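You operate a simulated robot arm through the tools that you are given. There is no shell and no other tool. Be economical: measure what you need, move in short steps, check, and stop when the job is done.

You run a simulated two-armed robot. Do the job below in one go: nothing can be reset, and whatever is moved stays where it is left.

TASK
Hold the grey bowl on the top of the picnic table steady with one hand and put the narrow yellow bundle in it with the other.

Only the result counts: the job must be done as asked and must still hold three seconds after the hand-in. Knocking over, shifting, dropping, spilling or breaking anything else fails it.

THE ROBOT
Two 7-joint arms with two-finger parallel grippers on one trunk, on a base that drives. Base frame: it is fixed to the floor where the robot stands at the start and does not move with it; the origin is under the middle of the robot, x ahead of it, y to its left, z up; the surface under the hand at the start is at about z = 75. Readings come in cm, degrees, newtons and seconds.
The left shoulder is at the start at [2, 13.8, 122.5], the right one opposite. With the tool pointing down near the work surface each hand reaches from about 10 to 46 cm from the robot's upright axis, wherever it stands, measured 20 degrees to its own side. Payload 1.57 kg a hand.
The tool frame of a hand sits at the grasp point between the pads (the TCP): z along the fingers, y along the line on which they close. The tips reach 3 cm beyond it. Largest opening 8 cm; finger width 1.7, thickness 1.2; the body of the gripper, 4 by 8.2 cm, starts 8 cm behind the TCP.
Orientation is told as [roll, pitch, yaw] about the base's x, y, z axes, in that order, counted from this pose: with the fingers straight down and closing along the base's y, the tool's x points along the base's -x, its y along +y and its z along -z.

THE INTERFACE
- The arms move only by the tool send_rows. It takes "left_plan", "right_plan" or both (then of equal length, played together; a hand with none holds still); each is a list that holds one entry, the list of rows, each a list of 7 numbers: the turn, a rotation vector about the base's x, y, z in units of 45 degrees (1.0 is 45 degrees), then the shift along the base's x, y, z in units of 500 mm (1.0 is 500 mm), then the gripper command, from -1 (shut) to 1 (fully open), values between in proportion. In form: [[[wx, wy, wz, x, y, z, hand], ...]]. A call has 1 to 10 rows; each row is the pose to reach, as a shift and turn from the pose commanded when the call began. A call with a number of a shift or a turn outside -1 to 1 is refused whole. Rows are played at 5 a second. More than 5 cm and 8.6 degrees between two rows, or a gripper value outside its range, and nothing of the call is played. A pose out of reach is approached as far as the arm can. The call stops where the force on the tool passes 40 N (or 10 N more than at its start, if that is more) or the arm is blocked; 0.2 s more then pass. Each finger travels about 4.5 cm/s and halts on what it meets, pressing with about 43 N; the grip force reading is that of the motor and also rises with nothing between the fingers. The clock runs only during rows and for 0.2 s after the last one: add rows that repeat a pose to give the fingers time. The reply holds the time, the measured pose of the TCP, the force on the tool along the base axes, the opening and the grip force, in the units named above and with some noise, with the torque about the TCP (base axes, N m) and any sound that the robot's microphone picked up.
- Cameras (640 x 400 px; columns grow to the right, rows downward): "scene" is now at [19.54, 0.8, 113.22]; the picture's right is [0.04, -1.00, 0.00], its down [-0.32, -0.01, -0.95] and it looks along [0.95, 0.04, -0.32] (base axes); focal length 214 px, centre (320, 200). "left" rides on the left gripper at [7.2, 0.7, -12.2] in its tool frame; the picture's right is [-0.09, 1.00, 0.00], its down [-0.84, -0.08, -0.54] and it looks along [-0.54, -0.05, 0.84] (tool axes); focal length 238 px, centre (320, 200). "right" rides on the right gripper at [7.2, -0.7, -12.2] in its tool frame; the picture's right is [0.09, 1.00, 0.00], its down [-0.84, 0.08, -0.54] and it looks along [-0.54, 0.05, 0.84] (tool axes); focal length 238 px, centre (320, 200). There is no depth. A picture from a camera that has moved, and an enlarged one, comes with that camera's place and axes in the base frame and with its lens.
- get_image(camera): a new picture of that camera. The clock stands still meanwhile.
- lift_body(by): slides the trunk up (or, below 0, down) by that many cm; the arms and the scene camera ride with it, the base frame stays. It gives what a move gives, with no picture.
- roll_base(legs): drives the robot by 1 to 6 legs, each [ahead, left, turn to the left] in cm, cm and degrees, along the robot's own axes; the way and the turn of a leg run together, so that a leg with both is an arc; at most 150 cm and 180 degrees a leg. The arms and the cameras ride along, it lands a little off, and it stops where it bumps. It gives what a move gives.
- pan_tilt(pan, tilt): turns the head with the scene camera to pan (to the left, within 60 degrees either way) and tilt (down, from -29 to 69), counted from straight ahead of the robot. It gives what a move gives.
- close_up(camera, box): a new picture of the part [left, top, right, bottom] of that camera's present view, enlarged. The clock stands still meanwhile.
- finish_job(): hands the job in; it is judged then, once.

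Work in short steps. Places have to be worked out from the pictures, the camera data and where the tool is seen: move nearer, look again, correct. Check each grasp and each placing, and mend what went wrong. You have 120 turns and 108 pictures in all, those below and enlarged ones among them. Open the grippers and draw the arms clear of the work before you hand the job in, unless the task says otherwise; then end with one line.

The tools are called after "Emit:" as name(argument=value, ...) on one line, values as JSON. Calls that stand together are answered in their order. send_rows: Moves the arms, as the interface text tells. Its arguments: {"type":"object","properties":{"left_plan":{"type":"array","items":{"type":"array","items":{"type":"array","items":{"type":"number"}}}},"right_plan":{"type":"array","items":{"type":"array","items":{"type":"array","items":{"type":"number"}}}}},"required":[]} The other tools are called the same way: lift_body (by) slides the trunk up or down; roll_base (legs) drives the base; pan_tilt (pan, tilt) turns the head that bears the scene camera; get_image (camera) takes a picture; close_up (camera, box) takes an enlarged picture of a part of a camera's view; finish_job () hands the job in.

At the start:

```text
clock: 0.0
left_ee_pos: [39.46, 19.38, 107.51]
left_orientation: [-0.1, 0.0, 0.1]
left_contact_force: [0.4, 0.2, 0.0]
left_wrist_torque: [-0.02, -0.01, -0.01]
left_opening: 7.99
left_gripper_force: 0.0
right_ee_pos: [38.96, -9.36, 110.89]
right_orientation: [-0.1, 1.4, 0.1]
right_contact_force: [0.0, -0.5, -0.2]
right_wrist_torque: [-0.03, 0.0, 0.03]
right_opening: 7.97
right_gripper_force: 0.1
trunk travel left (down, up): [-60.0, 64.0]
robot x, y, heading: [-0.43, -0.2, -0.3]
head pan, tilt: [2.1, 18.4]
```

scene: 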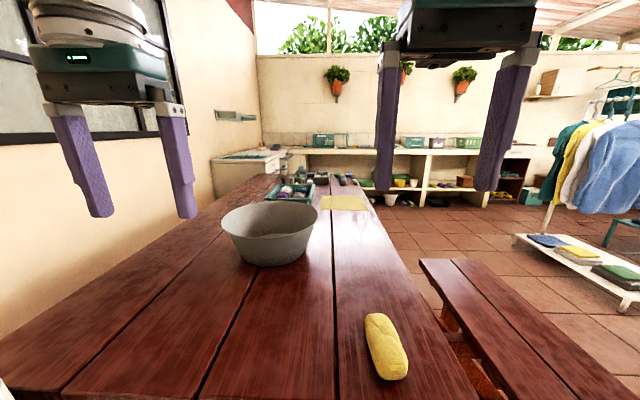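
right: 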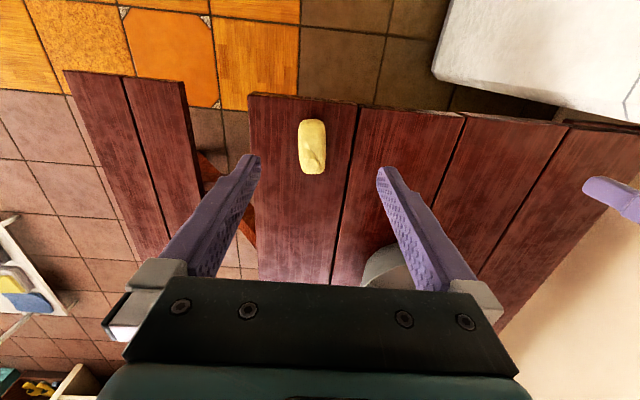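
left: 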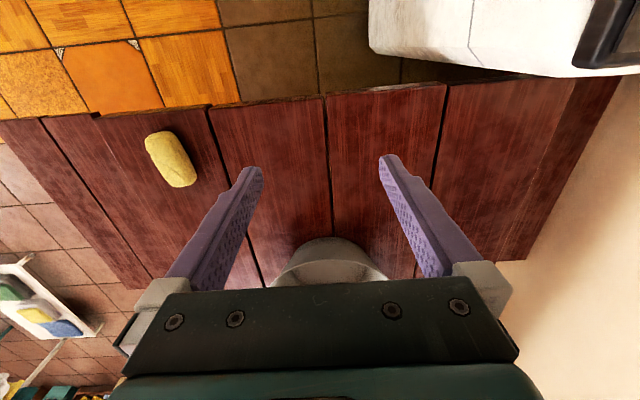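

The bowl appears to be near [84, 19, 75..87] and the bundle near [47, -10], so the bowl is beyond reach. I'll tilt the head down to see the table edge and how much room the base has.

Emit:
pan_tilt(pan=0, tilt=65)

Emit:
get_image(camera="scene")

Emit:
pan_tilt(pan=0, tilt=35)

Emit:
get_image(camera="scene")

```text
clock: 1.1
left_ee_pos: [39.4, 19.29, 107.5]
left_orientation: [0.0, 0.0, 0.2]
left_contact_force: [0.2, 0.2, -0.1]
left_wrist_torque: [-0.03, 0.01, -0.05]
left_opening: 7.97
left_gripper_force: 0.1
right_ee_pos: [38.79, -9.2, 110.77]
right_orientation: [0.0, 1.4, 0.0]
right_contact_force: [-0.3, -0.8, -0.3]
right_wrist_torque: [-0.02, -0.03, 0.02]
right_opening: 8.0
right_gripper_force: 0.0
trunk travel left (down, up): [-60.0, 64.0]
robot x, y, heading: [-0.42, -0.23, 0.0]
head pan, tilt: [0.0, 65.0]
```

```text
104 pictures are left
camera scene: at [16.29, 0.45, 106.6], right [0.0, -1.0, 0.0], down [-0.91, 0.0, -0.42], along [0.42, 0.0, -0.91], focal length 214 px, centre (320, 200)
```

scene: 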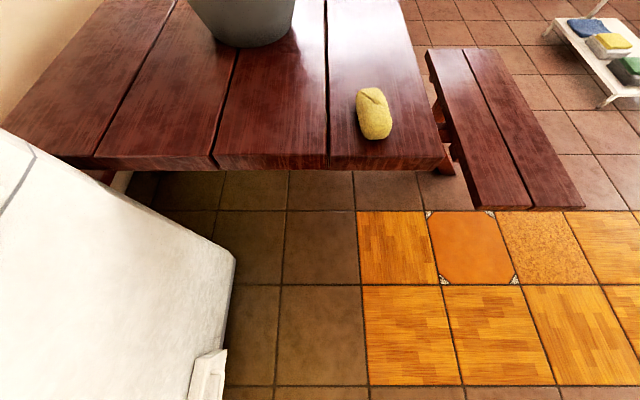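

```text
clock: 2.1
left_ee_pos: [39.44, 19.25, 107.52]
left_orientation: [0.0, 0.0, 0.1]
left_contact_force: [-0.5, 0.5, 0.1]
left_wrist_torque: [-0.04, 0.01, -0.01]
left_opening: 7.99
left_gripper_force: 0.0
right_ee_pos: [38.73, -9.29, 110.92]
right_orientation: [0.0, 1.5, 0.0]
right_contact_force: [-0.4, -0.1, 0.0]
right_wrist_torque: [-0.03, 0.03, 0.0]
right_opening: 8.03
right_gripper_force: 0.1
trunk travel left (down, up): [-60.0, 64.0]
robot x, y, heading: [-0.17, -0.07, 0.1]
head pan, tilt: [0.0, 35.0]
```

```text
103 pictures are left
camera scene: at [19.02, 0.45, 110.57], right [0.0, -1.0, 0.0], down [-0.57, 0.0, -0.82], along [0.82, 0.0, -0.57], focal length 214 px, centre (320, 200)
```

scene: 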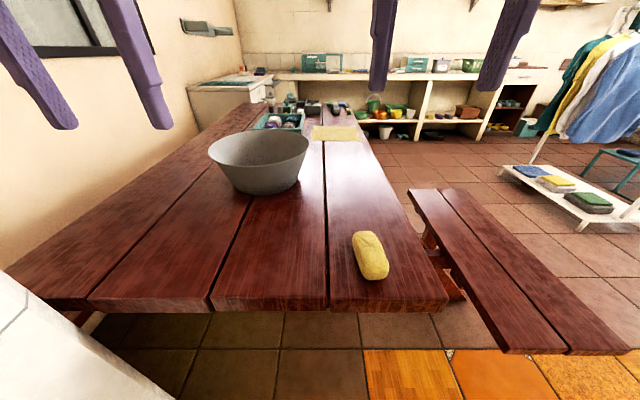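

The base isn't visible in the view. The table edge is at x≈40, the bundle at about [47, -10], and the bowl centre at about [82, 18.5] with a rim radius of about 15. I'll creep forward 10 cm with the arms well above everything.

Emit:
roll_base(legs=[[10, 0, 0]])

Emit:
get_image(camera="right")

```text
clock: 3.2
left_ee_pos: [49.54, 19.22, 107.62]
left_orientation: [0.0, 0.0, -0.1]
left_contact_force: [-0.1, -0.2, 0.3]
left_wrist_torque: [0.02, 0.02, 0.01]
left_opening: 7.98
left_gripper_force: 0.0
right_ee_pos: [48.85, -9.34, 110.82]
right_orientation: [-0.1, 1.5, 0.0]
right_contact_force: [-0.9, -0.8, 0.4]
right_wrist_torque: [-0.01, -0.01, -0.03]
right_opening: 7.98
right_gripper_force: 0.1
trunk travel left (down, up): [-60.0, 64.0]
robot x, y, heading: [10.29, 0.38, -0.0]
head pan, tilt: [0.0, 35.0]
```

```text
102 pictures are left
camera right: at [41.94, -9.95, 123.16], right [-0.09, 1.0, 0.0], down [0.85, 0.08, 0.52], along [0.52, 0.05, -0.85], focal length 238 px, centre (320, 200)
```

right: 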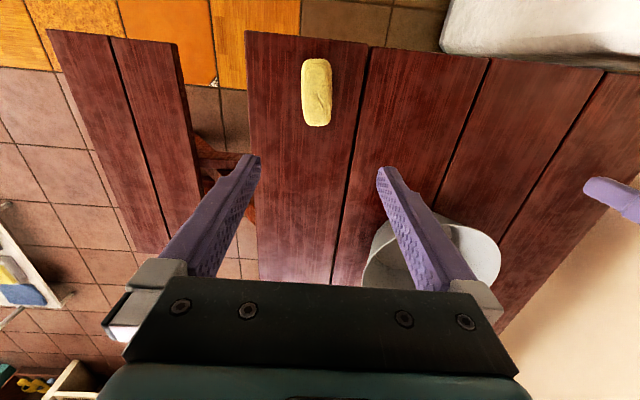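

No bump. The bundle is at about [47.8, -10.1], roughly 10.5 × 5 cm and turned about 7°. I'll lower the right hand over it to z≈90.

Emit:
send_rows(right_plan=[[[0, -0.006, 0.03, -0.006, -0.004, -0.084, 1], [0, -0.012, 0.06, -0.012, -0.008, -0.168, 1], [0, -0.018, 0.09, -0.018, -0.012, -0.252, 1], [0, -0.024, 0.12, -0.022, -0.014, -0.336, 1], [0, -0.03, 0.15, -0.022, -0.014, -0.416, 1]]])

Emit:
get_image(camera="right")

Emit:
get_image(camera="scene")

```text
clock: 4.4
left_ee_pos: [49.51, 19.24, 107.51]
left_orientation: [0.1, 0.1, 0.1]
left_contact_force: [-0.2, -0.2, 0.5]
left_wrist_torque: [0.03, 0.02, -0.04]
left_opening: 7.99
left_gripper_force: 0.1
right_ee_pos: [47.61, -9.98, 89.72]
right_orientation: [0.0, 0.1, 6.7]
right_contact_force: [-0.1, -1.0, -0.6]
right_wrist_torque: [0.03, 0.02, 0.01]
right_opening: 8.01
right_gripper_force: 0.2
trunk travel left (down, up): [-60.0, 64.0]
robot x, y, heading: [10.18, -0.45, 0.2]
head pan, tilt: [0.0, 35.0]
```

```text
101 pictures are left
camera right: at [40.59, -11.49, 101.86], right [-0.21, 0.98, 0.0], down [0.82, 0.18, 0.54], along [0.53, 0.11, -0.84], focal length 238 px, centre (320, 200)
```

right: 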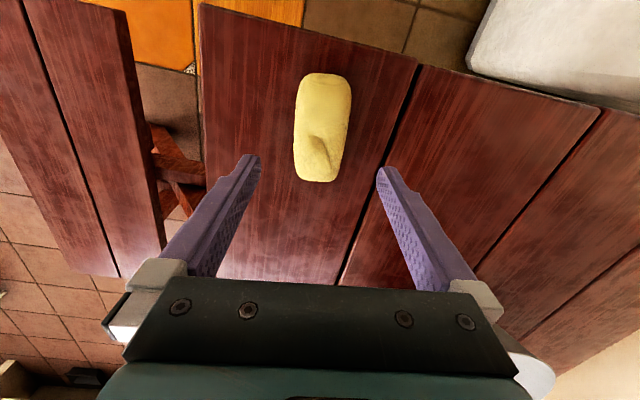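

```text
100 pictures are left
camera scene: at [29.05, 0.43, 110.58], right [0.0, -1.0, 0.0], down [-0.57, 0.0, -0.82], along [0.82, 0.0, -0.57], focal length 214 px, centre (320, 200)
```

scene: 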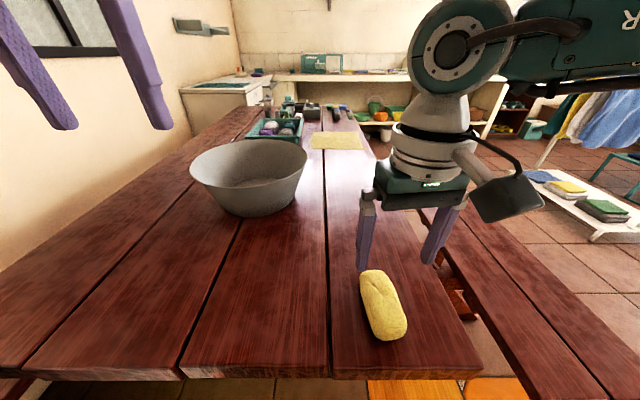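

The hand is aligned with the bundle (about [48, -9.9], yaw ≈7.5°). I'll descend to z≈79 and then close.

Emit:
send_rows(right_plan=[[[0, 0, 0.0, 0.004, 0.001, -0.07, 1], [0, 0, 0.01, 0.008, 0.002, -0.14, 1], [0, 0, 0.01, 0.008, 0.002, -0.19, 1], [0, 0, 0.01, 0.008, 0.002, -0.214, 1]]])

Emit:
get_image(camera="right")

Emit:
get_image(camera="scene")

```text
clock: 5.4
left_ee_pos: [49.53, 19.25, 107.59]
left_orientation: [-0.1, -0.1, 0.1]
left_contact_force: [-0.5, 0.1, 0.7]
left_wrist_torque: [-0.01, 0.03, 0.0]
left_opening: 8.0
left_gripper_force: 0.0
right_ee_pos: [48.16, -10.05, 79.28]
right_orientation: [-0.1, 0.1, 7.1]
right_contact_force: [-0.6, 0.5, 0.4]
right_wrist_torque: [0.0, -0.02, 0.02]
right_opening: 8.01
right_gripper_force: 0.0
trunk travel left (down, up): [-60.0, 64.0]
robot x, y, heading: [9.99, 0.33, 0.1]
head pan, tilt: [0.0, 35.0]
```

```text
99 pictures are left
camera right: at [41.0, -11.54, 91.38], right [-0.21, 0.98, 0.0], down [0.82, 0.18, 0.54], along [0.53, 0.11, -0.84], focal length 238 px, centre (320, 200)
```

right: 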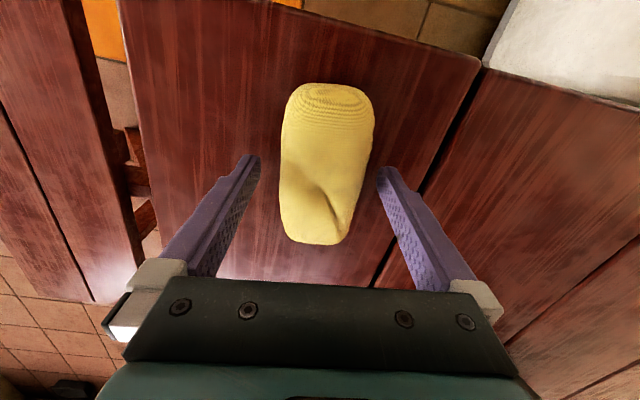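

```text
98 pictures are left
camera scene: at [29.05, 0.42, 110.58], right [0.0, -1.0, 0.0], down [-0.57, 0.0, -0.82], along [0.82, 0.0, -0.57], focal length 214 px, centre (320, 200)
```

scene: 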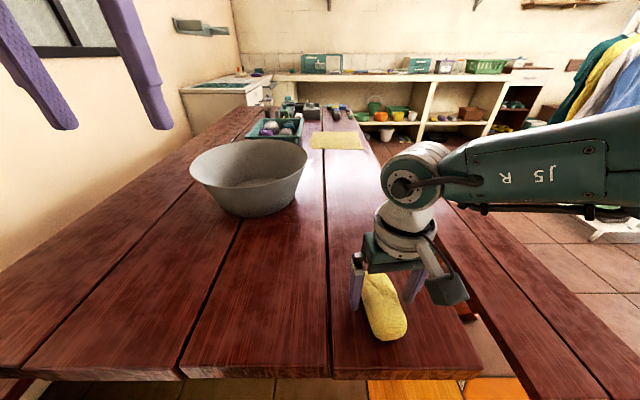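

The fingers straddle the bundle. I'll go down 0.5 cm more and close on it.

Emit:
send_rows(right_plan=[[[0, 0, 0, 0, 0, -0.01, 1], [0, 0, 0, 0, 0, -0.01, 0], [0, 0, 0, 0, 0, -0.01, -0.6], [0, 0, 0, 0, 0, -0.01, -1], [0, 0, 0, 0, 0, -0.01, -1], [0, 0, 0, 0, 0, -0.01, -1]]])

```text
clock: 6.8
left_ee_pos: [49.53, 19.28, 107.52]
left_orientation: [0.0, 0.0, 0.0]
left_contact_force: [0.2, -0.7, 0.3]
left_wrist_torque: [-0.03, 0.02, -0.01]
left_opening: 7.98
left_gripper_force: 0.1
right_ee_pos: [48.08, -10.13, 78.74]
right_orientation: [-0.1, 0.1, 7.1]
right_contact_force: [0.3, 0.3, -0.3]
right_wrist_torque: [-0.02, -0.02, 0.01]
right_opening: 5.22
right_gripper_force: 43.1
trunk travel left (down, up): [-60.0, 64.0]
robot x, y, heading: [10.06, 0.27, -0.2]
head pan, tilt: [0.0, 35.0]
```

The grip is firm at 5.2 cm. I'll lift the bundle straight up to z≈103.

Emit:
send_rows(right_plan=[[[0, 0, 0, 0, 0, 0.05, -1], [0, 0, 0, 0, 0, 0.14, -1], [0, 0, 0, 0, 0, 0.23, -1], [0, 0, 0, 0, 0, 0.32, -1], [0, 0, 0, 0, 0, 0.41, -1], [0, 0, 0, 0, 0, 0.48, -1]]])

Emit:
get_image(camera="right")

Emit:
get_image(camera="left")

```text
clock: 8.2
left_ee_pos: [49.32, 19.26, 107.37]
left_orientation: [0.1, 0.0, 0.0]
left_contact_force: [-0.6, -0.5, 0.4]
left_wrist_torque: [-0.03, -0.03, 0.01]
left_opening: 7.98
left_gripper_force: 0.0
right_ee_pos: [48.27, -9.99, 102.87]
right_orientation: [-0.2, 0.1, 7.2]
right_contact_force: [-1.3, -0.5, -0.6]
right_wrist_torque: [0.0, 0.02, -0.05]
right_opening: 5.17
right_gripper_force: 42.4
trunk travel left (down, up): [-60.0, 64.0]
robot x, y, heading: [10.32, -0.08, -0.1]
head pan, tilt: [0.0, 35.0]
```

```text
97 pictures are left
camera right: at [41.19, -11.49, 114.96], right [-0.21, 0.98, 0.0], down [0.82, 0.18, 0.54], along [0.53, 0.11, -0.84], focal length 238 px, centre (320, 200)
```

right: 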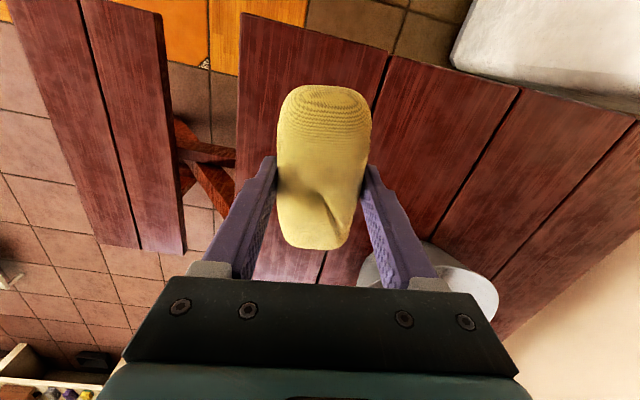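

```text
96 pictures are left
camera left: at [42.39, 19.88, 119.63], right [0.09, 1.0, 0.0], down [0.84, -0.08, 0.54], along [0.54, -0.05, -0.84], focal length 238 px, centre (320, 200)
```

left: 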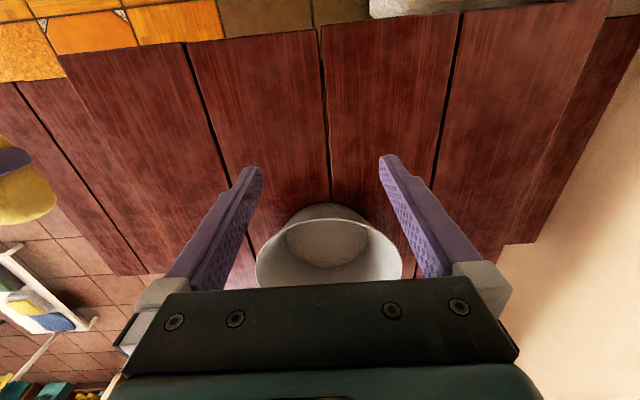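

The bundle is held. The bowl centre looks to be about [79, 19], and a white block stands at x<34, y>38. I'll drive forward a little more in small steps.

Emit:
roll_base(legs=[[10, 0, 0]])

Emit:
get_image(camera="left")

Emit:
get_image(camera="scene")

```text
clock: 9.4
left_ee_pos: [59.5, 19.25, 107.5]
left_orientation: [-0.1, 0.0, 0.1]
left_contact_force: [-0.1, -0.7, -1.3]
left_wrist_torque: [-0.04, 0.0, 0.0]
left_opening: 7.99
left_gripper_force: 0.0
right_ee_pos: [58.24, -10.06, 102.79]
right_orientation: [-0.1, 0.1, 7.0]
right_contact_force: [-0.4, 0.0, -0.9]
right_wrist_torque: [0.01, 0.03, -0.01]
right_opening: 5.17
right_gripper_force: 42.8
trunk travel left (down, up): [-60.0, 64.0]
robot x, y, heading: [19.91, -0.05, -0.2]
head pan, tilt: [0.0, 35.0]
```

```text
95 pictures are left
camera left: at [52.33, 19.88, 119.64], right [0.09, 1.0, 0.0], down [0.84, -0.08, 0.54], along [0.54, -0.05, -0.84], focal length 238 px, centre (320, 200)
```

left: 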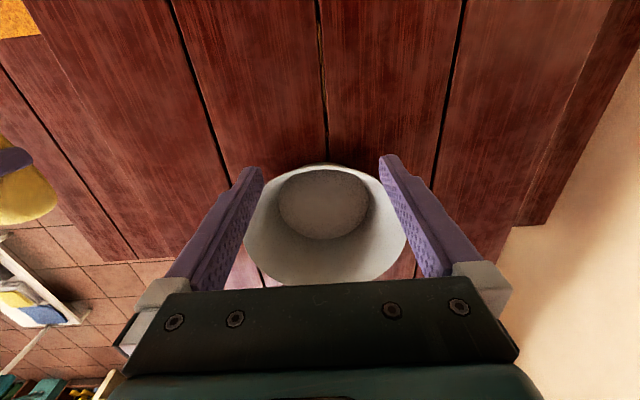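

```text
94 pictures are left
camera scene: at [39.01, 0.41, 110.58], right [0.0, -1.0, 0.0], down [-0.57, 0.0, -0.82], along [0.82, 0.0, -0.57], focal length 214 px, centre (320, 200)
```

scene: 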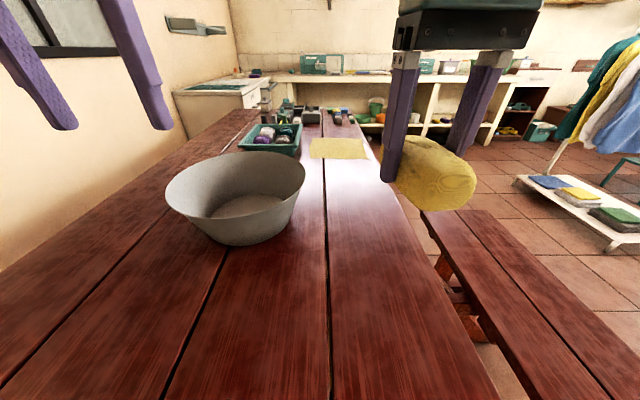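

I need precise rim geometry, so I'll enlarge the bowl in both views.

Emit:
close_up(camera="left", box=[220, 140, 428, 300])

Emit:
close_up(camera="scene", box=[140, 130, 332, 260])

```text
2.50 times, centred on (324, 220) of left
camera zoom: at [52.33, 19.88, 119.64], right [0.09, 1.0, 0.0], down [0.84, -0.08, 0.54], along [0.54, -0.05, -0.84], focal length 596 px, centre (310, 150)
```

zoom: 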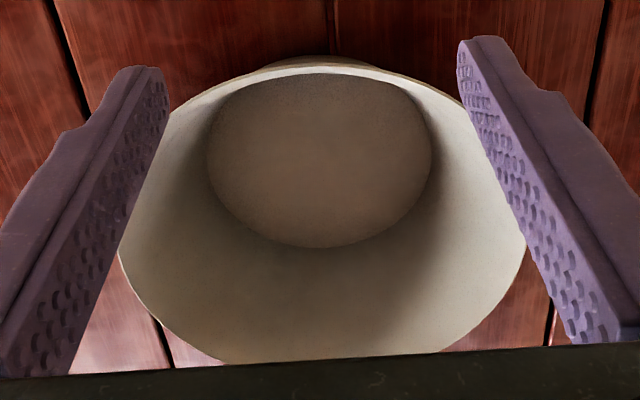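

```text
3.08 times, centred on (236, 195) of scene
camera zoom: at [39.01, 0.41, 110.58], right [0.0, -1.0, 0.0], down [-0.57, 0.0, -0.82], along [0.82, 0.0, -0.57], focal length 660 px, centre (578, 215)
```

zoom: 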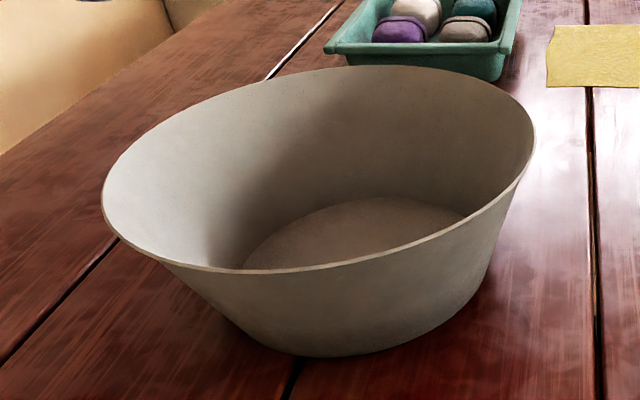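

Bowl estimate: centre (82.7, 18), rim radius 15.2 at z≈86.6, base radius about 9.8, walls flaring about 25°. I need to get closer, so I'll drive 8 cm ahead and 4 cm left.

Emit:
roll_base(legs=[[8, 4, 0]])

Emit:
get_image(camera="left")

```text
clock: 10.5
left_ee_pos: [67.4, 23.21, 107.48]
left_orientation: [0.0, 0.2, 0.0]
left_contact_force: [-0.6, -0.1, -0.3]
left_wrist_torque: [-0.01, -0.04, -0.02]
left_opening: 8.01
left_gripper_force: 0.0
right_ee_pos: [66.19, -5.98, 102.75]
right_orientation: [-0.3, 0.0, 7.1]
right_contact_force: [-0.4, -0.3, -0.8]
right_wrist_torque: [-0.03, 0.02, 0.0]
right_opening: 5.13
right_gripper_force: 43.5
trunk travel left (down, up): [-60.0, 64.0]
robot x, y, heading: [28.13, 3.87, -0.1]
head pan, tilt: [0.0, 35.0]
```

```text
91 pictures are left
camera left: at [60.31, 23.81, 119.63], right [0.09, 1.0, 0.0], down [0.84, -0.08, 0.54], along [0.54, -0.05, -0.84], focal length 238 px, centre (320, 200)
```

left: 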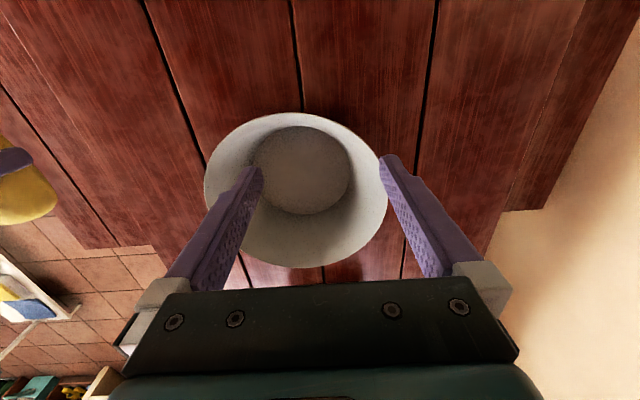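

The base is well placed now, and the rim still checks out at centre (82.4, 18), R 15. I'll bring the left hand toward the near-left rim, yawing it so the fingers close radially at about [69.4, 25.5].

Emit:
send_rows(left_plan=[[[0, 0, 0.167, -0.008, 0.014, -0.008, 1], [0, 0, 0.333, -0.016, 0.028, -0.016, 1], [0, 0, 0.5, -0.024, 0.042, -0.024, 1], [0, 0, 0.667, -0.032, 0.056, -0.032, 1], [0, 0, 0.833, -0.04, 0.07, -0.04, 1], [0, 0, 1.0, -0.048, 0.086, -0.05, 1]]])

```text
clock: 11.9
left_ee_pos: [65.02, 27.36, 105.0]
left_orientation: [0.0, 0.1, 45.1]
left_contact_force: [-0.4, -0.2, -0.2]
left_wrist_torque: [-0.01, -0.03, 0.03]
left_opening: 8.0
left_gripper_force: 0.0
right_ee_pos: [66.2, -6.03, 102.8]
right_orientation: [-0.3, 0.2, 7.1]
right_contact_force: [0.0, 0.3, -1.4]
right_wrist_torque: [0.01, 0.01, -0.03]
right_opening: 5.15
right_gripper_force: 43.5
trunk travel left (down, up): [-60.0, 64.0]
robot x, y, heading: [27.73, 3.53, -0.4]
head pan, tilt: [0.0, 35.0]
```

The yaw works. Next I'll add 15° more yaw and a 25° lean to match the wall slope, stopping above the rim.

Emit:
send_rows(left_plan=[[[-0.085, -0.11, 0.082, 0.005, -0.001, -0.04, 1], [-0.17, -0.221, 0.164, 0.01, -0.002, -0.08, 1], [-0.255, -0.332, 0.246, 0.015, -0.003, -0.12, 1], [-0.34, -0.442, 0.328, 0.02, -0.004, -0.16, 1]]])

Emit:
get_image(camera="left")

Emit:
pan_tilt(pan=30, tilt=40)

Emit:
get_image(camera="scene")

```text
clock: 12.9
left_ee_pos: [66.01, 27.25, 96.89]
left_orientation: [-25.2, 0.1, 60.0]
left_contact_force: [-0.1, 0.4, 0.3]
left_wrist_torque: [0.01, 0.0, 0.01]
left_opening: 8.0
left_gripper_force: 0.1
right_ee_pos: [66.28, -6.04, 102.59]
right_orientation: [-0.1, 0.2, 7.1]
right_contact_force: [1.7, -0.8, -0.1]
right_wrist_torque: [-0.07, 0.0, 0.02]
right_opening: 5.19
right_gripper_force: 42.6
trunk travel left (down, up): [-60.0, 64.0]
robot x, y, heading: [27.55, 3.64, -0.4]
head pan, tilt: [0.0, 35.0]
```

```text
90 pictures are left
camera left: at [57.47, 23.87, 107.61], right [-0.74, 0.53, -0.42], down [0.28, 0.81, 0.52], along [0.62, 0.27, -0.74], focal length 238 px, centre (320, 200)
```

left: 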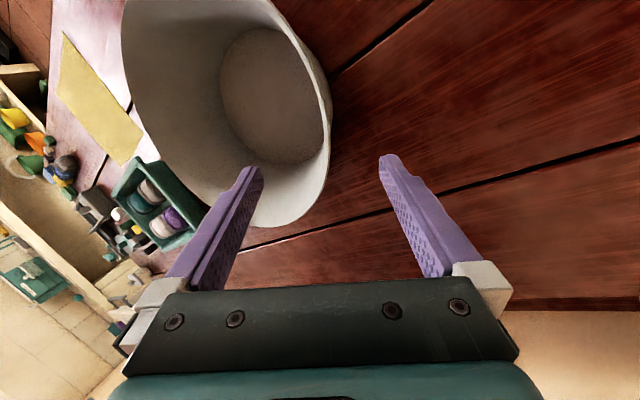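

```text
clock: 13.8
left_ee_pos: [65.88, 27.19, 96.92]
left_orientation: [-25.0, 0.2, 59.9]
left_contact_force: [0.6, -0.7, -0.3]
left_wrist_torque: [-0.03, -0.04, -0.01]
left_opening: 8.01
left_gripper_force: 0.1
right_ee_pos: [66.22, -6.13, 102.73]
right_orientation: [-0.3, 0.2, 7.1]
right_contact_force: [0.6, 0.2, 0.0]
right_wrist_torque: [0.0, -0.02, -0.02]
right_opening: 5.13
right_gripper_force: 42.7
trunk travel left (down, up): [-60.0, 64.0]
robot x, y, heading: [27.71, 3.6, 0.1]
head pan, tilt: [30.0, 40.0]
```

```text
89 pictures are left
camera scene: at [45.53, 8.6, 109.83], right [0.5, -0.87, 0.0], down [-0.56, -0.32, -0.77], along [0.66, 0.38, -0.64], focal length 214 px, centre (320, 200)
```

scene: 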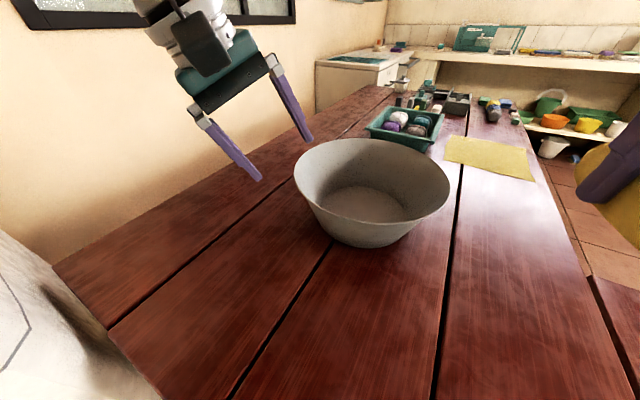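

The predicted rim point projects exactly onto the visible rim. I'll move to the pre-grasp point on the wall line and check.

Emit:
send_rows(left_plan=[[[0, 0, 0, 0.016, -0.004, -0.08, 1], [0, 0, 0, 0.034, -0.014, -0.12, 1]]])

Emit:
get_image(camera="left")

Emit:
close_up(camera="scene", box=[180, 60, 480, 260])

```text
clock: 14.4
left_ee_pos: [67.68, 26.58, 90.81]
left_orientation: [-24.9, 0.1, 59.9]
left_contact_force: [-0.2, -0.3, 0.9]
left_wrist_torque: [0.05, -0.02, 0.0]
left_opening: 8.0
left_gripper_force: 0.1
right_ee_pos: [66.3, -6.09, 102.67]
right_orientation: [-0.2, 0.2, 7.1]
right_contact_force: [-0.2, 0.0, -1.3]
right_wrist_torque: [0.0, 0.02, -0.03]
right_opening: 5.15
right_gripper_force: 43.2
trunk travel left (down, up): [-60.0, 64.0]
robot x, y, heading: [27.71, 3.77, -0.1]
head pan, tilt: [30.0, 40.0]
```

```text
88 pictures are left
camera left: at [59.22, 23.12, 101.58], right [-0.73, 0.53, -0.42], down [0.28, 0.8, 0.52], along [0.62, 0.27, -0.74], focal length 238 px, centre (320, 200)
```

left: 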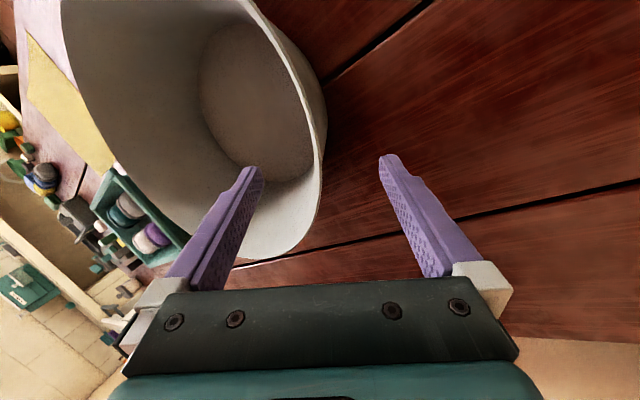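

```text
2.00 times, centred on (330, 160) of scene
camera zoom: at [45.53, 8.59, 109.83], right [0.5, -0.87, 0.0], down [-0.56, -0.32, -0.77], along [0.66, 0.38, -0.64], focal length 429 px, centre (300, 280)
```

zoom: 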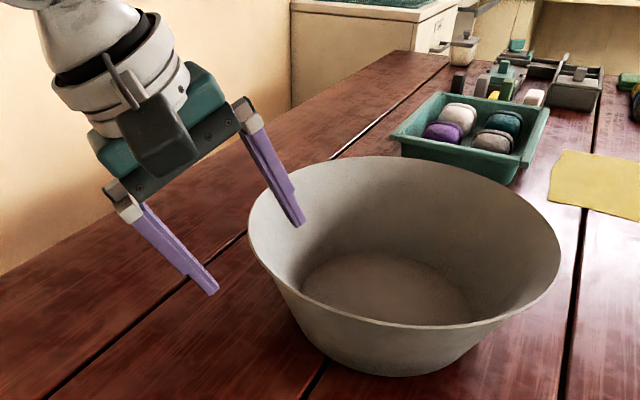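

The fingers straddle the rim and are centred. I'll slide down along the wall about 6 cm.

Emit:
send_rows(left_plan=[[[0, 0, 0, 0.016, -0.009, -0.038, 1], [0, 0, 0, 0.031, -0.018, -0.075, 1], [0, 0, 0, 0.046, -0.026, -0.112, 1]]])

Emit:
get_image(camera="left")

Emit:
close_up(camera="scene", box=[180, 60, 480, 260])

```text
clock: 15.2
left_ee_pos: [70.13, 25.23, 85.31]
left_orientation: [-24.9, 0.0, 59.9]
left_contact_force: [0.3, 0.3, 0.0]
left_wrist_torque: [0.03, 0.0, -0.03]
left_opening: 7.98
left_gripper_force: 0.1
right_ee_pos: [66.11, -6.12, 102.81]
right_orientation: [-0.3, 0.2, 7.1]
right_contact_force: [-0.3, 0.2, -0.7]
right_wrist_torque: [0.04, -0.02, 0.0]
right_opening: 5.14
right_gripper_force: 42.9
trunk travel left (down, up): [-60.0, 64.0]
robot x, y, heading: [28.3, 3.61, 0.0]
head pan, tilt: [30.0, 40.0]
```

```text
86 pictures are left
camera left: at [61.54, 21.84, 96.06], right [-0.73, 0.53, -0.42], down [0.28, 0.8, 0.52], along [0.62, 0.27, -0.74], focal length 238 px, centre (320, 200)
```

left: 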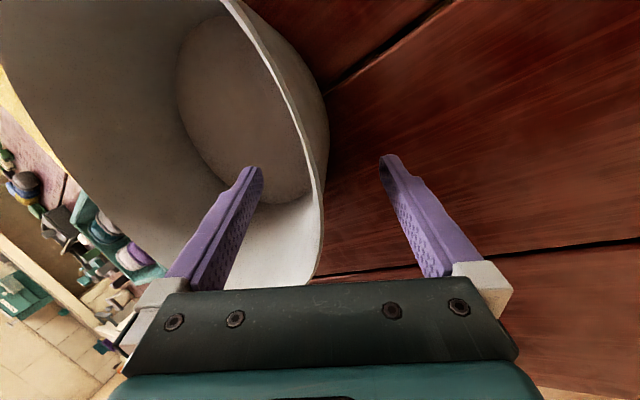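

```text
2.00 times, centred on (330, 160) of scene
camera zoom: at [45.53, 8.6, 109.83], right [0.5, -0.87, 0.0], down [-0.56, -0.32, -0.77], along [0.66, 0.38, -0.64], focal length 429 px, centre (300, 280)
```

zoom: 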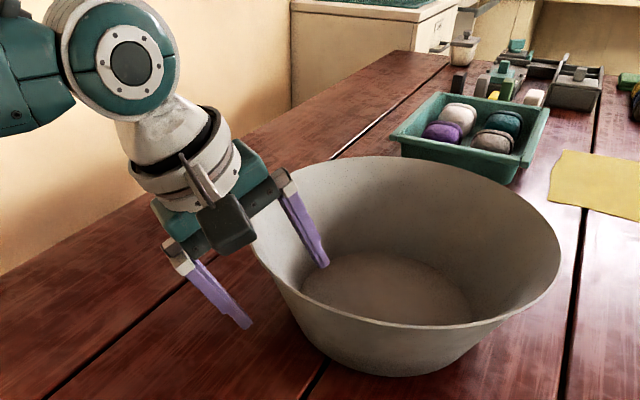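

The wall sits centred between the fingers. I'll close partway (to about 2 cm) and check for contact or misalignment.

Emit:
send_rows(left_plan=[[[0, 0, 0, 0, 0, 0, 0], [0, 0, 0, 0, 0, 0, -0.3], [0, 0, 0, 0, 0, 0, -0.6], [0, 0, 0, 0, 0, 0, -0.6], [0, 0, 0, 0, 0, 0, -0.6]]])

Emit:
get_image(camera="left")

```text
clock: 16.4
left_ee_pos: [69.98, 25.3, 85.33]
left_orientation: [-25.0, 0.1, 60.0]
left_contact_force: [0.1, 0.2, 0.0]
left_wrist_torque: [-0.02, 0.0, -0.01]
left_opening: 1.59
left_gripper_force: 0.1
right_ee_pos: [66.19, -6.15, 102.75]
right_orientation: [-0.2, 0.2, 7.1]
right_contact_force: [-0.4, 0.6, 0.3]
right_wrist_torque: [-0.01, 0.0, 0.01]
right_opening: 5.17
right_gripper_force: 42.9
trunk travel left (down, up): [-60.0, 64.0]
robot x, y, heading: [27.76, 4.18, -0.1]
head pan, tilt: [30.0, 40.0]
```

```text
84 pictures are left
camera left: at [61.54, 21.84, 96.1], right [-0.74, 0.53, -0.42], down [0.28, 0.8, 0.52], along [0.62, 0.27, -0.74], focal length 238 px, centre (320, 200)
```

left: 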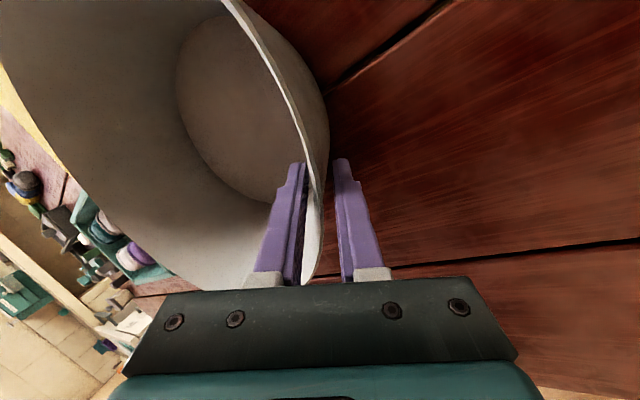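

No contact yet, and the wall looks closer to the inner finger. I'll enlarge the view to measure the offset.

Emit:
close_up(camera="left", box=[240, 140, 400, 290])

```text
2.67 times, centred on (320, 215) of left
camera zoom: at [61.54, 21.84, 96.1], right [-0.74, 0.53, -0.42], down [0.28, 0.8, 0.52], along [0.62, 0.27, -0.74], focal length 636 px, centre (320, 160)
```

zoom: 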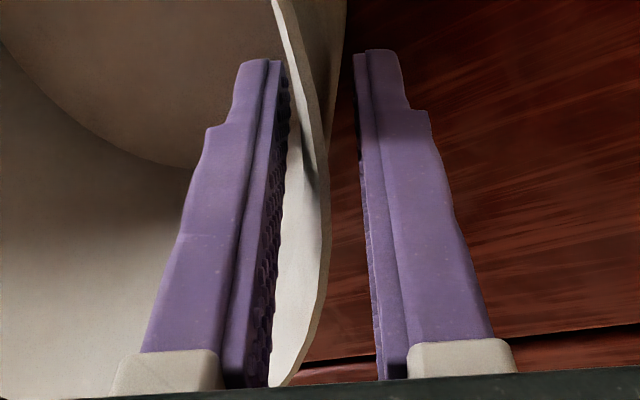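

It is centred to within a millimetre or two. I'll close further in steps.

Emit:
send_rows(left_plan=[[[0, 0, 0, 0, 0, 0, -0.75], [0, 0, 0, 0, 0, 0, -0.82], [0, 0, 0, 0, 0, 0, -0.82]]])

Emit:
close_up(camera="left", box=[240, 140, 400, 290])

```text
clock: 17.2
left_ee_pos: [69.99, 25.21, 85.41]
left_orientation: [-25.0, 0.1, 59.9]
left_contact_force: [1.0, -1.0, 1.8]
left_wrist_torque: [0.02, 0.02, 0.02]
left_opening: 0.95
left_gripper_force: 0.9
right_ee_pos: [66.23, -6.1, 102.73]
right_orientation: [-0.2, 0.1, 7.1]
right_contact_force: [1.1, 0.0, -0.4]
right_wrist_torque: [-0.01, 0.0, 0.0]
right_opening: 5.16
right_gripper_force: 43.3
trunk travel left (down, up): [-60.0, 64.0]
robot x, y, heading: [28.14, 3.88, -0.3]
head pan, tilt: [30.0, 40.0]
```

```text
2.67 times, centred on (320, 215) of left
camera zoom: at [61.58, 21.84, 96.11], right [-0.73, 0.53, -0.42], down [0.28, 0.8, 0.52], along [0.62, 0.27, -0.74], focal length 636 px, centre (320, 160)
```

zoom: 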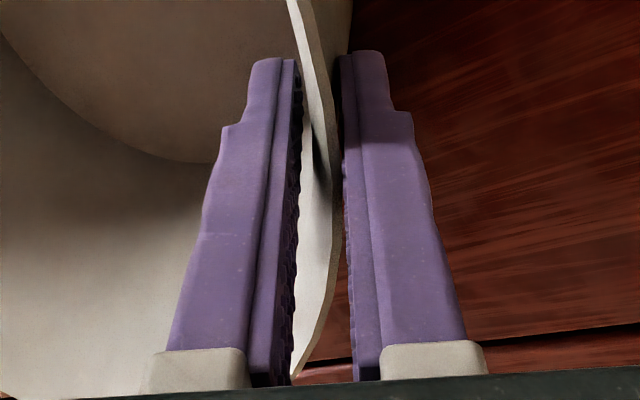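

Light contact and nearly centred, so I'll close fully onto the wall.

Emit:
send_rows(left_plan=[[[0, 0, 0, 0.002, -0.001, 0, -0.9], [0, 0, 0, 0.003, -0.002, 0, -1], [0, 0, 0, 0.003, -0.002, 0, -1], [0, 0, 0, 0.003, -0.002, 0, -1]]])

Emit:
close_up(camera="scene", box=[180, 60, 480, 260])

```text
clock: 18.2
left_ee_pos: [70.31, 25.17, 85.5]
left_orientation: [-25.2, 0.1, 60.0]
left_contact_force: [1.4, 0.0, 6.9]
left_wrist_torque: [-0.64, 0.06, 0.17]
left_opening: 0.64
left_gripper_force: 26.1
right_ee_pos: [66.19, -6.02, 102.72]
right_orientation: [-0.2, 0.2, 7.1]
right_contact_force: [0.4, 0.3, -1.5]
right_wrist_torque: [-0.02, -0.01, 0.04]
right_opening: 5.21
right_gripper_force: 42.9
trunk travel left (down, up): [-60.0, 64.0]
robot x, y, heading: [27.96, 3.8, -0.3]
head pan, tilt: [30.0, 40.0]
```

```text
2.00 times, centred on (330, 160) of scene
camera zoom: at [45.59, 8.62, 109.85], right [0.5, -0.87, 0.0], down [-0.56, -0.32, -0.77], along [0.66, 0.38, -0.64], focal length 429 px, centre (300, 280)
```

zoom: 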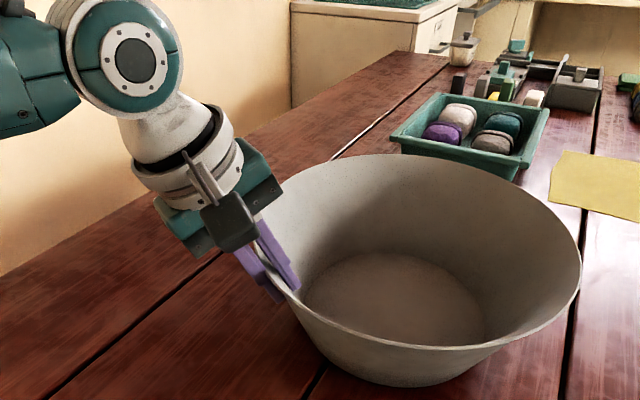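

The bowl seems to have shifted slightly on closing. I'll check with the left wrist view.

Emit:
get_image(camera="left")

Emit:
get_image(camera="right")

Emit:
get_image(camera="scene")

```text
80 pictures are left
camera left: at [61.8, 21.76, 96.2], right [-0.73, 0.53, -0.42], down [0.28, 0.81, 0.52], along [0.62, 0.26, -0.74], focal length 238 px, centre (320, 200)
```

left: 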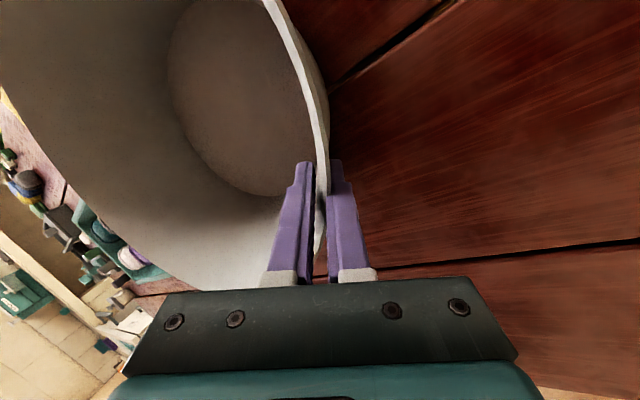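

```text
79 pictures are left
camera right: at [59.16, -7.53, 114.92], right [-0.21, 0.98, 0.0], down [0.82, 0.18, 0.54], along [0.53, 0.11, -0.84], focal length 238 px, centre (320, 200)
```

right: 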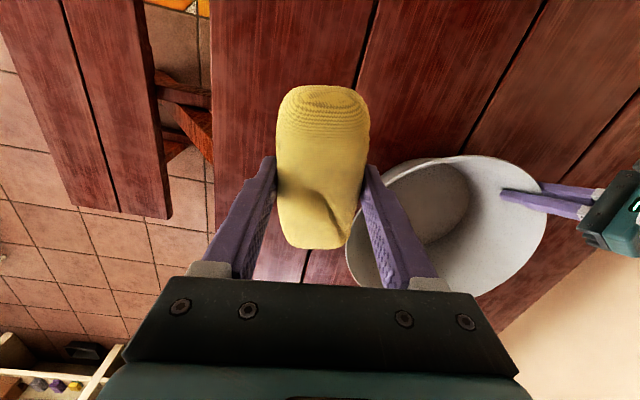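

```text
78 pictures are left
camera scene: at [45.59, 8.62, 109.85], right [0.5, -0.87, 0.0], down [-0.56, -0.32, -0.77], along [0.66, 0.38, -0.64], focal length 214 px, centre (320, 200)
```

scene: 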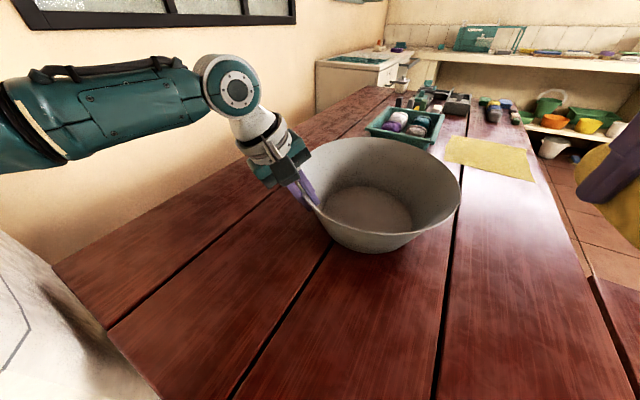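

The left hand holds the wall, and the bowl has settled about 1.5 cm over, with its centre now near (83, 17). Next I'll test the right hand's reach over the bowl at safe height, going to about (76, 10, 102).

Emit:
send_rows(right_plan=[[[0, 0, 0, 0.04, 0.064, 0, -1], [0, 0, 0, 0.08, 0.128, 0, -1], [0, 0, 0, 0.12, 0.19, 0, -1], [0, 0, 0, 0.16, 0.25, 0, -1], [0, 0, 0, 0.196, 0.32, 0, -1]]])

Emit:
get_image(camera="scene")

```text
clock: 19.4
left_ee_pos: [70.24, 25.33, 85.49]
left_orientation: [-25.0, 0.0, 60.0]
left_contact_force: [1.7, 2.1, 6.1]
left_wrist_torque: [-0.39, 0.17, 0.12]
left_opening: 0.61
left_gripper_force: 26.0
right_ee_pos: [71.74, 4.1, 101.09]
right_orientation: [-0.1, 0.0, 7.1]
right_contact_force: [0.2, 0.9, -0.1]
right_wrist_torque: [-0.01, 0.01, 0.01]
right_opening: 5.18
right_gripper_force: 43.2
right hand out of reach, approached as far as the arm can: row 4, 5
trunk travel left (down, up): [-60.0, 64.0]
robot x, y, heading: [27.9, 3.85, -0.2]
head pan, tilt: [30.0, 40.0]
```

```text
77 pictures are left
camera scene: at [45.58, 8.65, 109.84], right [0.5, -0.87, 0.0], down [-0.56, -0.32, -0.77], along [0.66, 0.38, -0.64], focal length 214 px, centre (320, 200)
```

scene: 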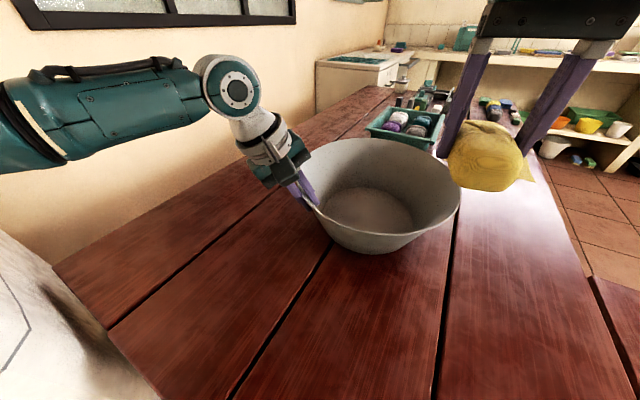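

The right arm falls short at (71.7, 4). The base must come closer, so I'll open the left hand gently, back out along the wall line, and then re-approach.

Emit:
send_rows(left_plan=[[[0, 0, 0, 0, 0, 0, -0.8], [0, 0, 0, 0, 0, 0, -0.4], [0, 0, 0, 0, 0, 0, 0.2], [0, 0, 0, 0, 0, 0, 1], [0, 0, 0, 0, 0, 0, 1], [0, 0, 0, -0.022, 0.013, 0.054, 1], [0, 0, 0, -0.052, 0.03, 0.127, 1], [0, 0, 0, -0.08, 0.04, 0.21, 1], [0, 0, 0, -0.09, 0.04, 0.3, 1]]])

Emit:
get_image(camera="scene")

```text
clock: 21.4
left_ee_pos: [65.76, 27.28, 100.63]
left_orientation: [-25.0, 0.1, 60.1]
left_contact_force: [0.3, 0.0, 0.1]
left_wrist_torque: [-0.04, -0.01, 0.02]
left_opening: 8.01
left_gripper_force: 0.1
right_ee_pos: [71.57, 3.98, 101.03]
right_orientation: [-0.2, 0.1, 7.1]
right_contact_force: [0.5, 0.5, -0.3]
right_wrist_torque: [-0.04, -0.05, 0.03]
right_opening: 5.17
right_gripper_force: 42.8
trunk travel left (down, up): [-60.0, 64.0]
robot x, y, heading: [27.81, 3.72, -0.1]
head pan, tilt: [30.0, 40.0]
```

```text
76 pictures are left
camera scene: at [45.54, 8.61, 109.82], right [0.5, -0.87, 0.0], down [-0.56, -0.32, -0.77], along [0.66, 0.38, -0.64], focal length 214 px, centre (320, 200)
```

scene: 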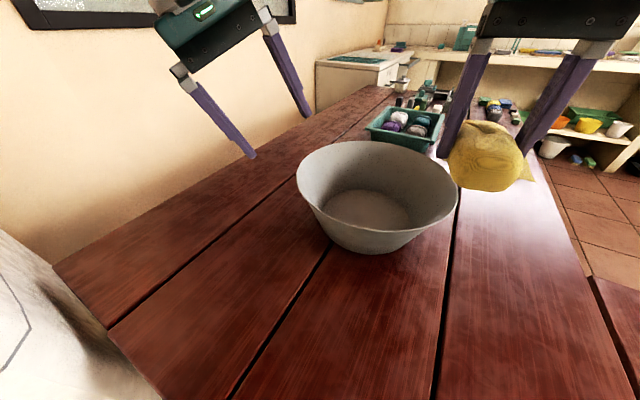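

The bowl has moved only about 1 cm and stands upright. I'll drive closer now: 8 ahead, 4 left.

Emit:
roll_base(legs=[[8, 4, 0]])

Emit:
get_image(camera="scene")

Emit:
get_image(camera="right")

```text
clock: 22.5
left_ee_pos: [73.56, 31.22, 100.59]
left_orientation: [-25.1, 0.1, 59.8]
left_contact_force: [-0.6, -0.2, 0.8]
left_wrist_torque: [-0.01, -0.03, 0.0]
left_opening: 8.0
left_gripper_force: 0.0
right_ee_pos: [79.42, 7.92, 100.98]
right_orientation: [-0.2, 0.1, 6.9]
right_contact_force: [-0.3, 0.0, 0.3]
right_wrist_torque: [0.01, 0.03, 0.02]
right_opening: 5.15
right_gripper_force: 42.7
trunk travel left (down, up): [-60.0, 64.0]
robot x, y, heading: [36.09, 7.94, -0.0]
head pan, tilt: [30.0, 40.0]
```

```text
75 pictures are left
camera scene: at [53.35, 12.59, 109.83], right [0.5, -0.87, 0.0], down [-0.56, -0.32, -0.77], along [0.66, 0.38, -0.64], focal length 214 px, centre (320, 200)
```

scene: 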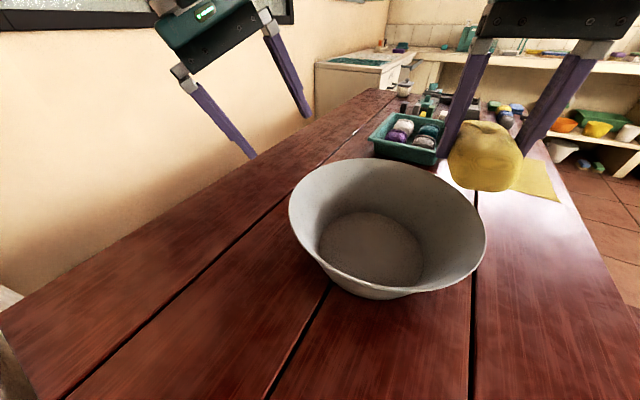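

```text
74 pictures are left
camera right: at [72.31, 6.47, 113.12], right [-0.21, 0.98, 0.0], down [0.82, 0.18, 0.54], along [0.53, 0.11, -0.84], focal length 238 px, centre (320, 200)
```

right: 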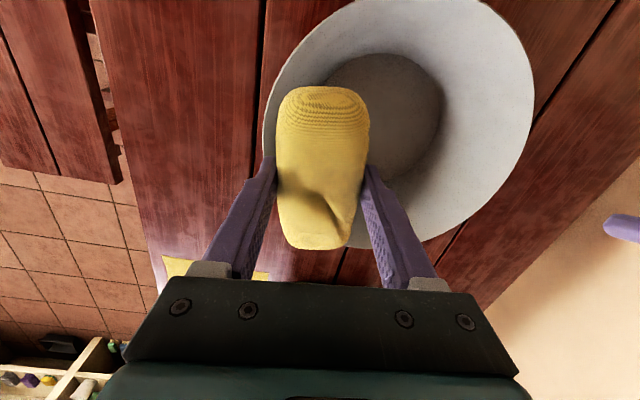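

No bump. The bowl centre is now about (82, 17). I'll go a bit more ahead and left (4, 2) so the right hand can reach well inside the bowl.

Emit:
roll_base(legs=[[4, 2, 0]])

Emit:
get_image(camera="left")

Emit:
get_image(camera="scene")

```text
clock: 23.4
left_ee_pos: [77.69, 33.35, 100.44]
left_orientation: [-25.0, 0.0, 59.9]
left_contact_force: [0.1, 0.0, 0.4]
left_wrist_torque: [-0.01, -0.01, -0.03]
left_opening: 8.02
left_gripper_force: 0.1
right_ee_pos: [83.46, 9.88, 100.99]
right_orientation: [-0.2, 0.1, 7.1]
right_contact_force: [-0.2, 0.1, 0.3]
right_wrist_torque: [-0.02, 0.02, -0.02]
right_opening: 5.16
right_gripper_force: 43.5
trunk travel left (down, up): [-60.0, 64.0]
robot x, y, heading: [40.15, 9.65, -0.2]
head pan, tilt: [30.0, 40.0]
```

```text
73 pictures are left
camera left: at [69.17, 29.82, 111.28], right [-0.73, 0.53, -0.42], down [0.28, 0.8, 0.52], along [0.62, 0.27, -0.74], focal length 238 px, centre (320, 200)
```

left: 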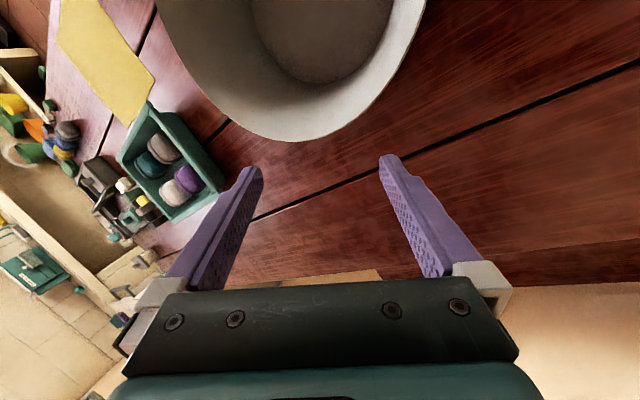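

```text
72 pictures are left
camera scene: at [57.37, 14.56, 109.83], right [0.5, -0.87, 0.0], down [-0.56, -0.32, -0.77], along [0.66, 0.38, -0.64], focal length 214 px, centre (320, 200)
```

scene: 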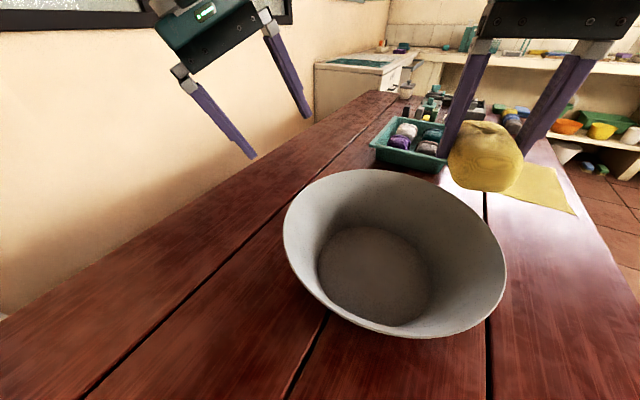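

I'll move the left hand back to the pre-grasp above the near-left rim point (about 68.9, 24.6), then verify centring.

Emit:
send_rows(left_plan=[[[0, 0, 0, -0.076, -0.048, 0, 1], [0, 0, 0, -0.152, -0.096, 0, 1], [0, 0, 0, -0.228, -0.144, 0, 1], [0, 0, 0, -0.228, -0.144, -0.075, 1], [0, 0, 0, -0.228, -0.144, -0.15, 1]]])

Emit:
get_image(camera="left")

Emit:
close_up(camera="scene", box=[180, 130, 540, 370])

```text
clock: 24.6
left_ee_pos: [66.04, 26.05, 92.81]
left_orientation: [-25.0, 0.1, 60.0]
left_contact_force: [0.2, 0.0, 1.1]
left_wrist_torque: [0.0, -0.01, 0.0]
left_opening: 7.99
left_gripper_force: 0.1
left hand out of reach, approached as far as the arm can: row 3, 4
right_ee_pos: [83.35, 9.97, 100.92]
right_orientation: [-0.2, 0.3, 7.0]
right_contact_force: [0.0, 0.5, -0.6]
right_wrist_torque: [-0.03, 0.02, 0.01]
right_opening: 5.17
right_gripper_force: 43.0
trunk travel left (down, up): [-60.0, 64.0]
robot x, y, heading: [39.86, 10.09, 0.1]
head pan, tilt: [30.0, 40.0]
```

```text
71 pictures are left
camera left: at [57.68, 22.68, 103.58], right [-0.73, 0.53, -0.42], down [0.28, 0.8, 0.52], along [0.62, 0.27, -0.74], focal length 238 px, centre (320, 200)
```

left: 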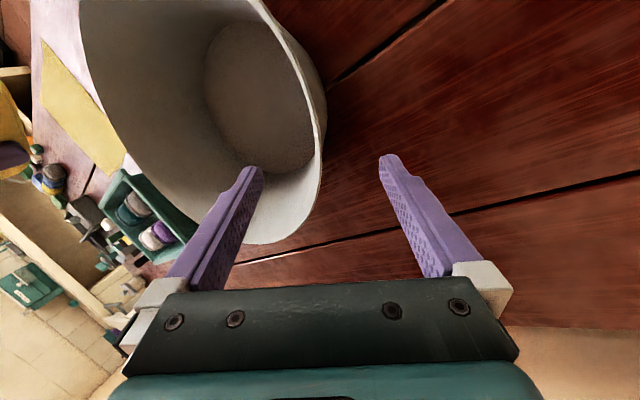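

```text
1.67 times, centred on (360, 250) of scene
camera zoom: at [57.34, 14.55, 109.82], right [0.5, -0.87, 0.0], down [-0.56, -0.32, -0.77], along [0.66, 0.38, -0.64], focal length 358 px, centre (253, 117)
```

zoom: 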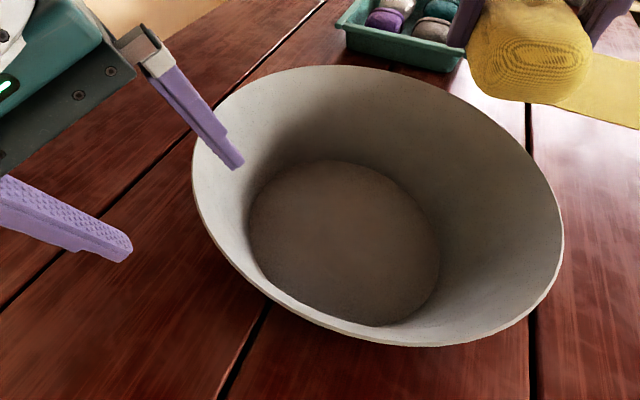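

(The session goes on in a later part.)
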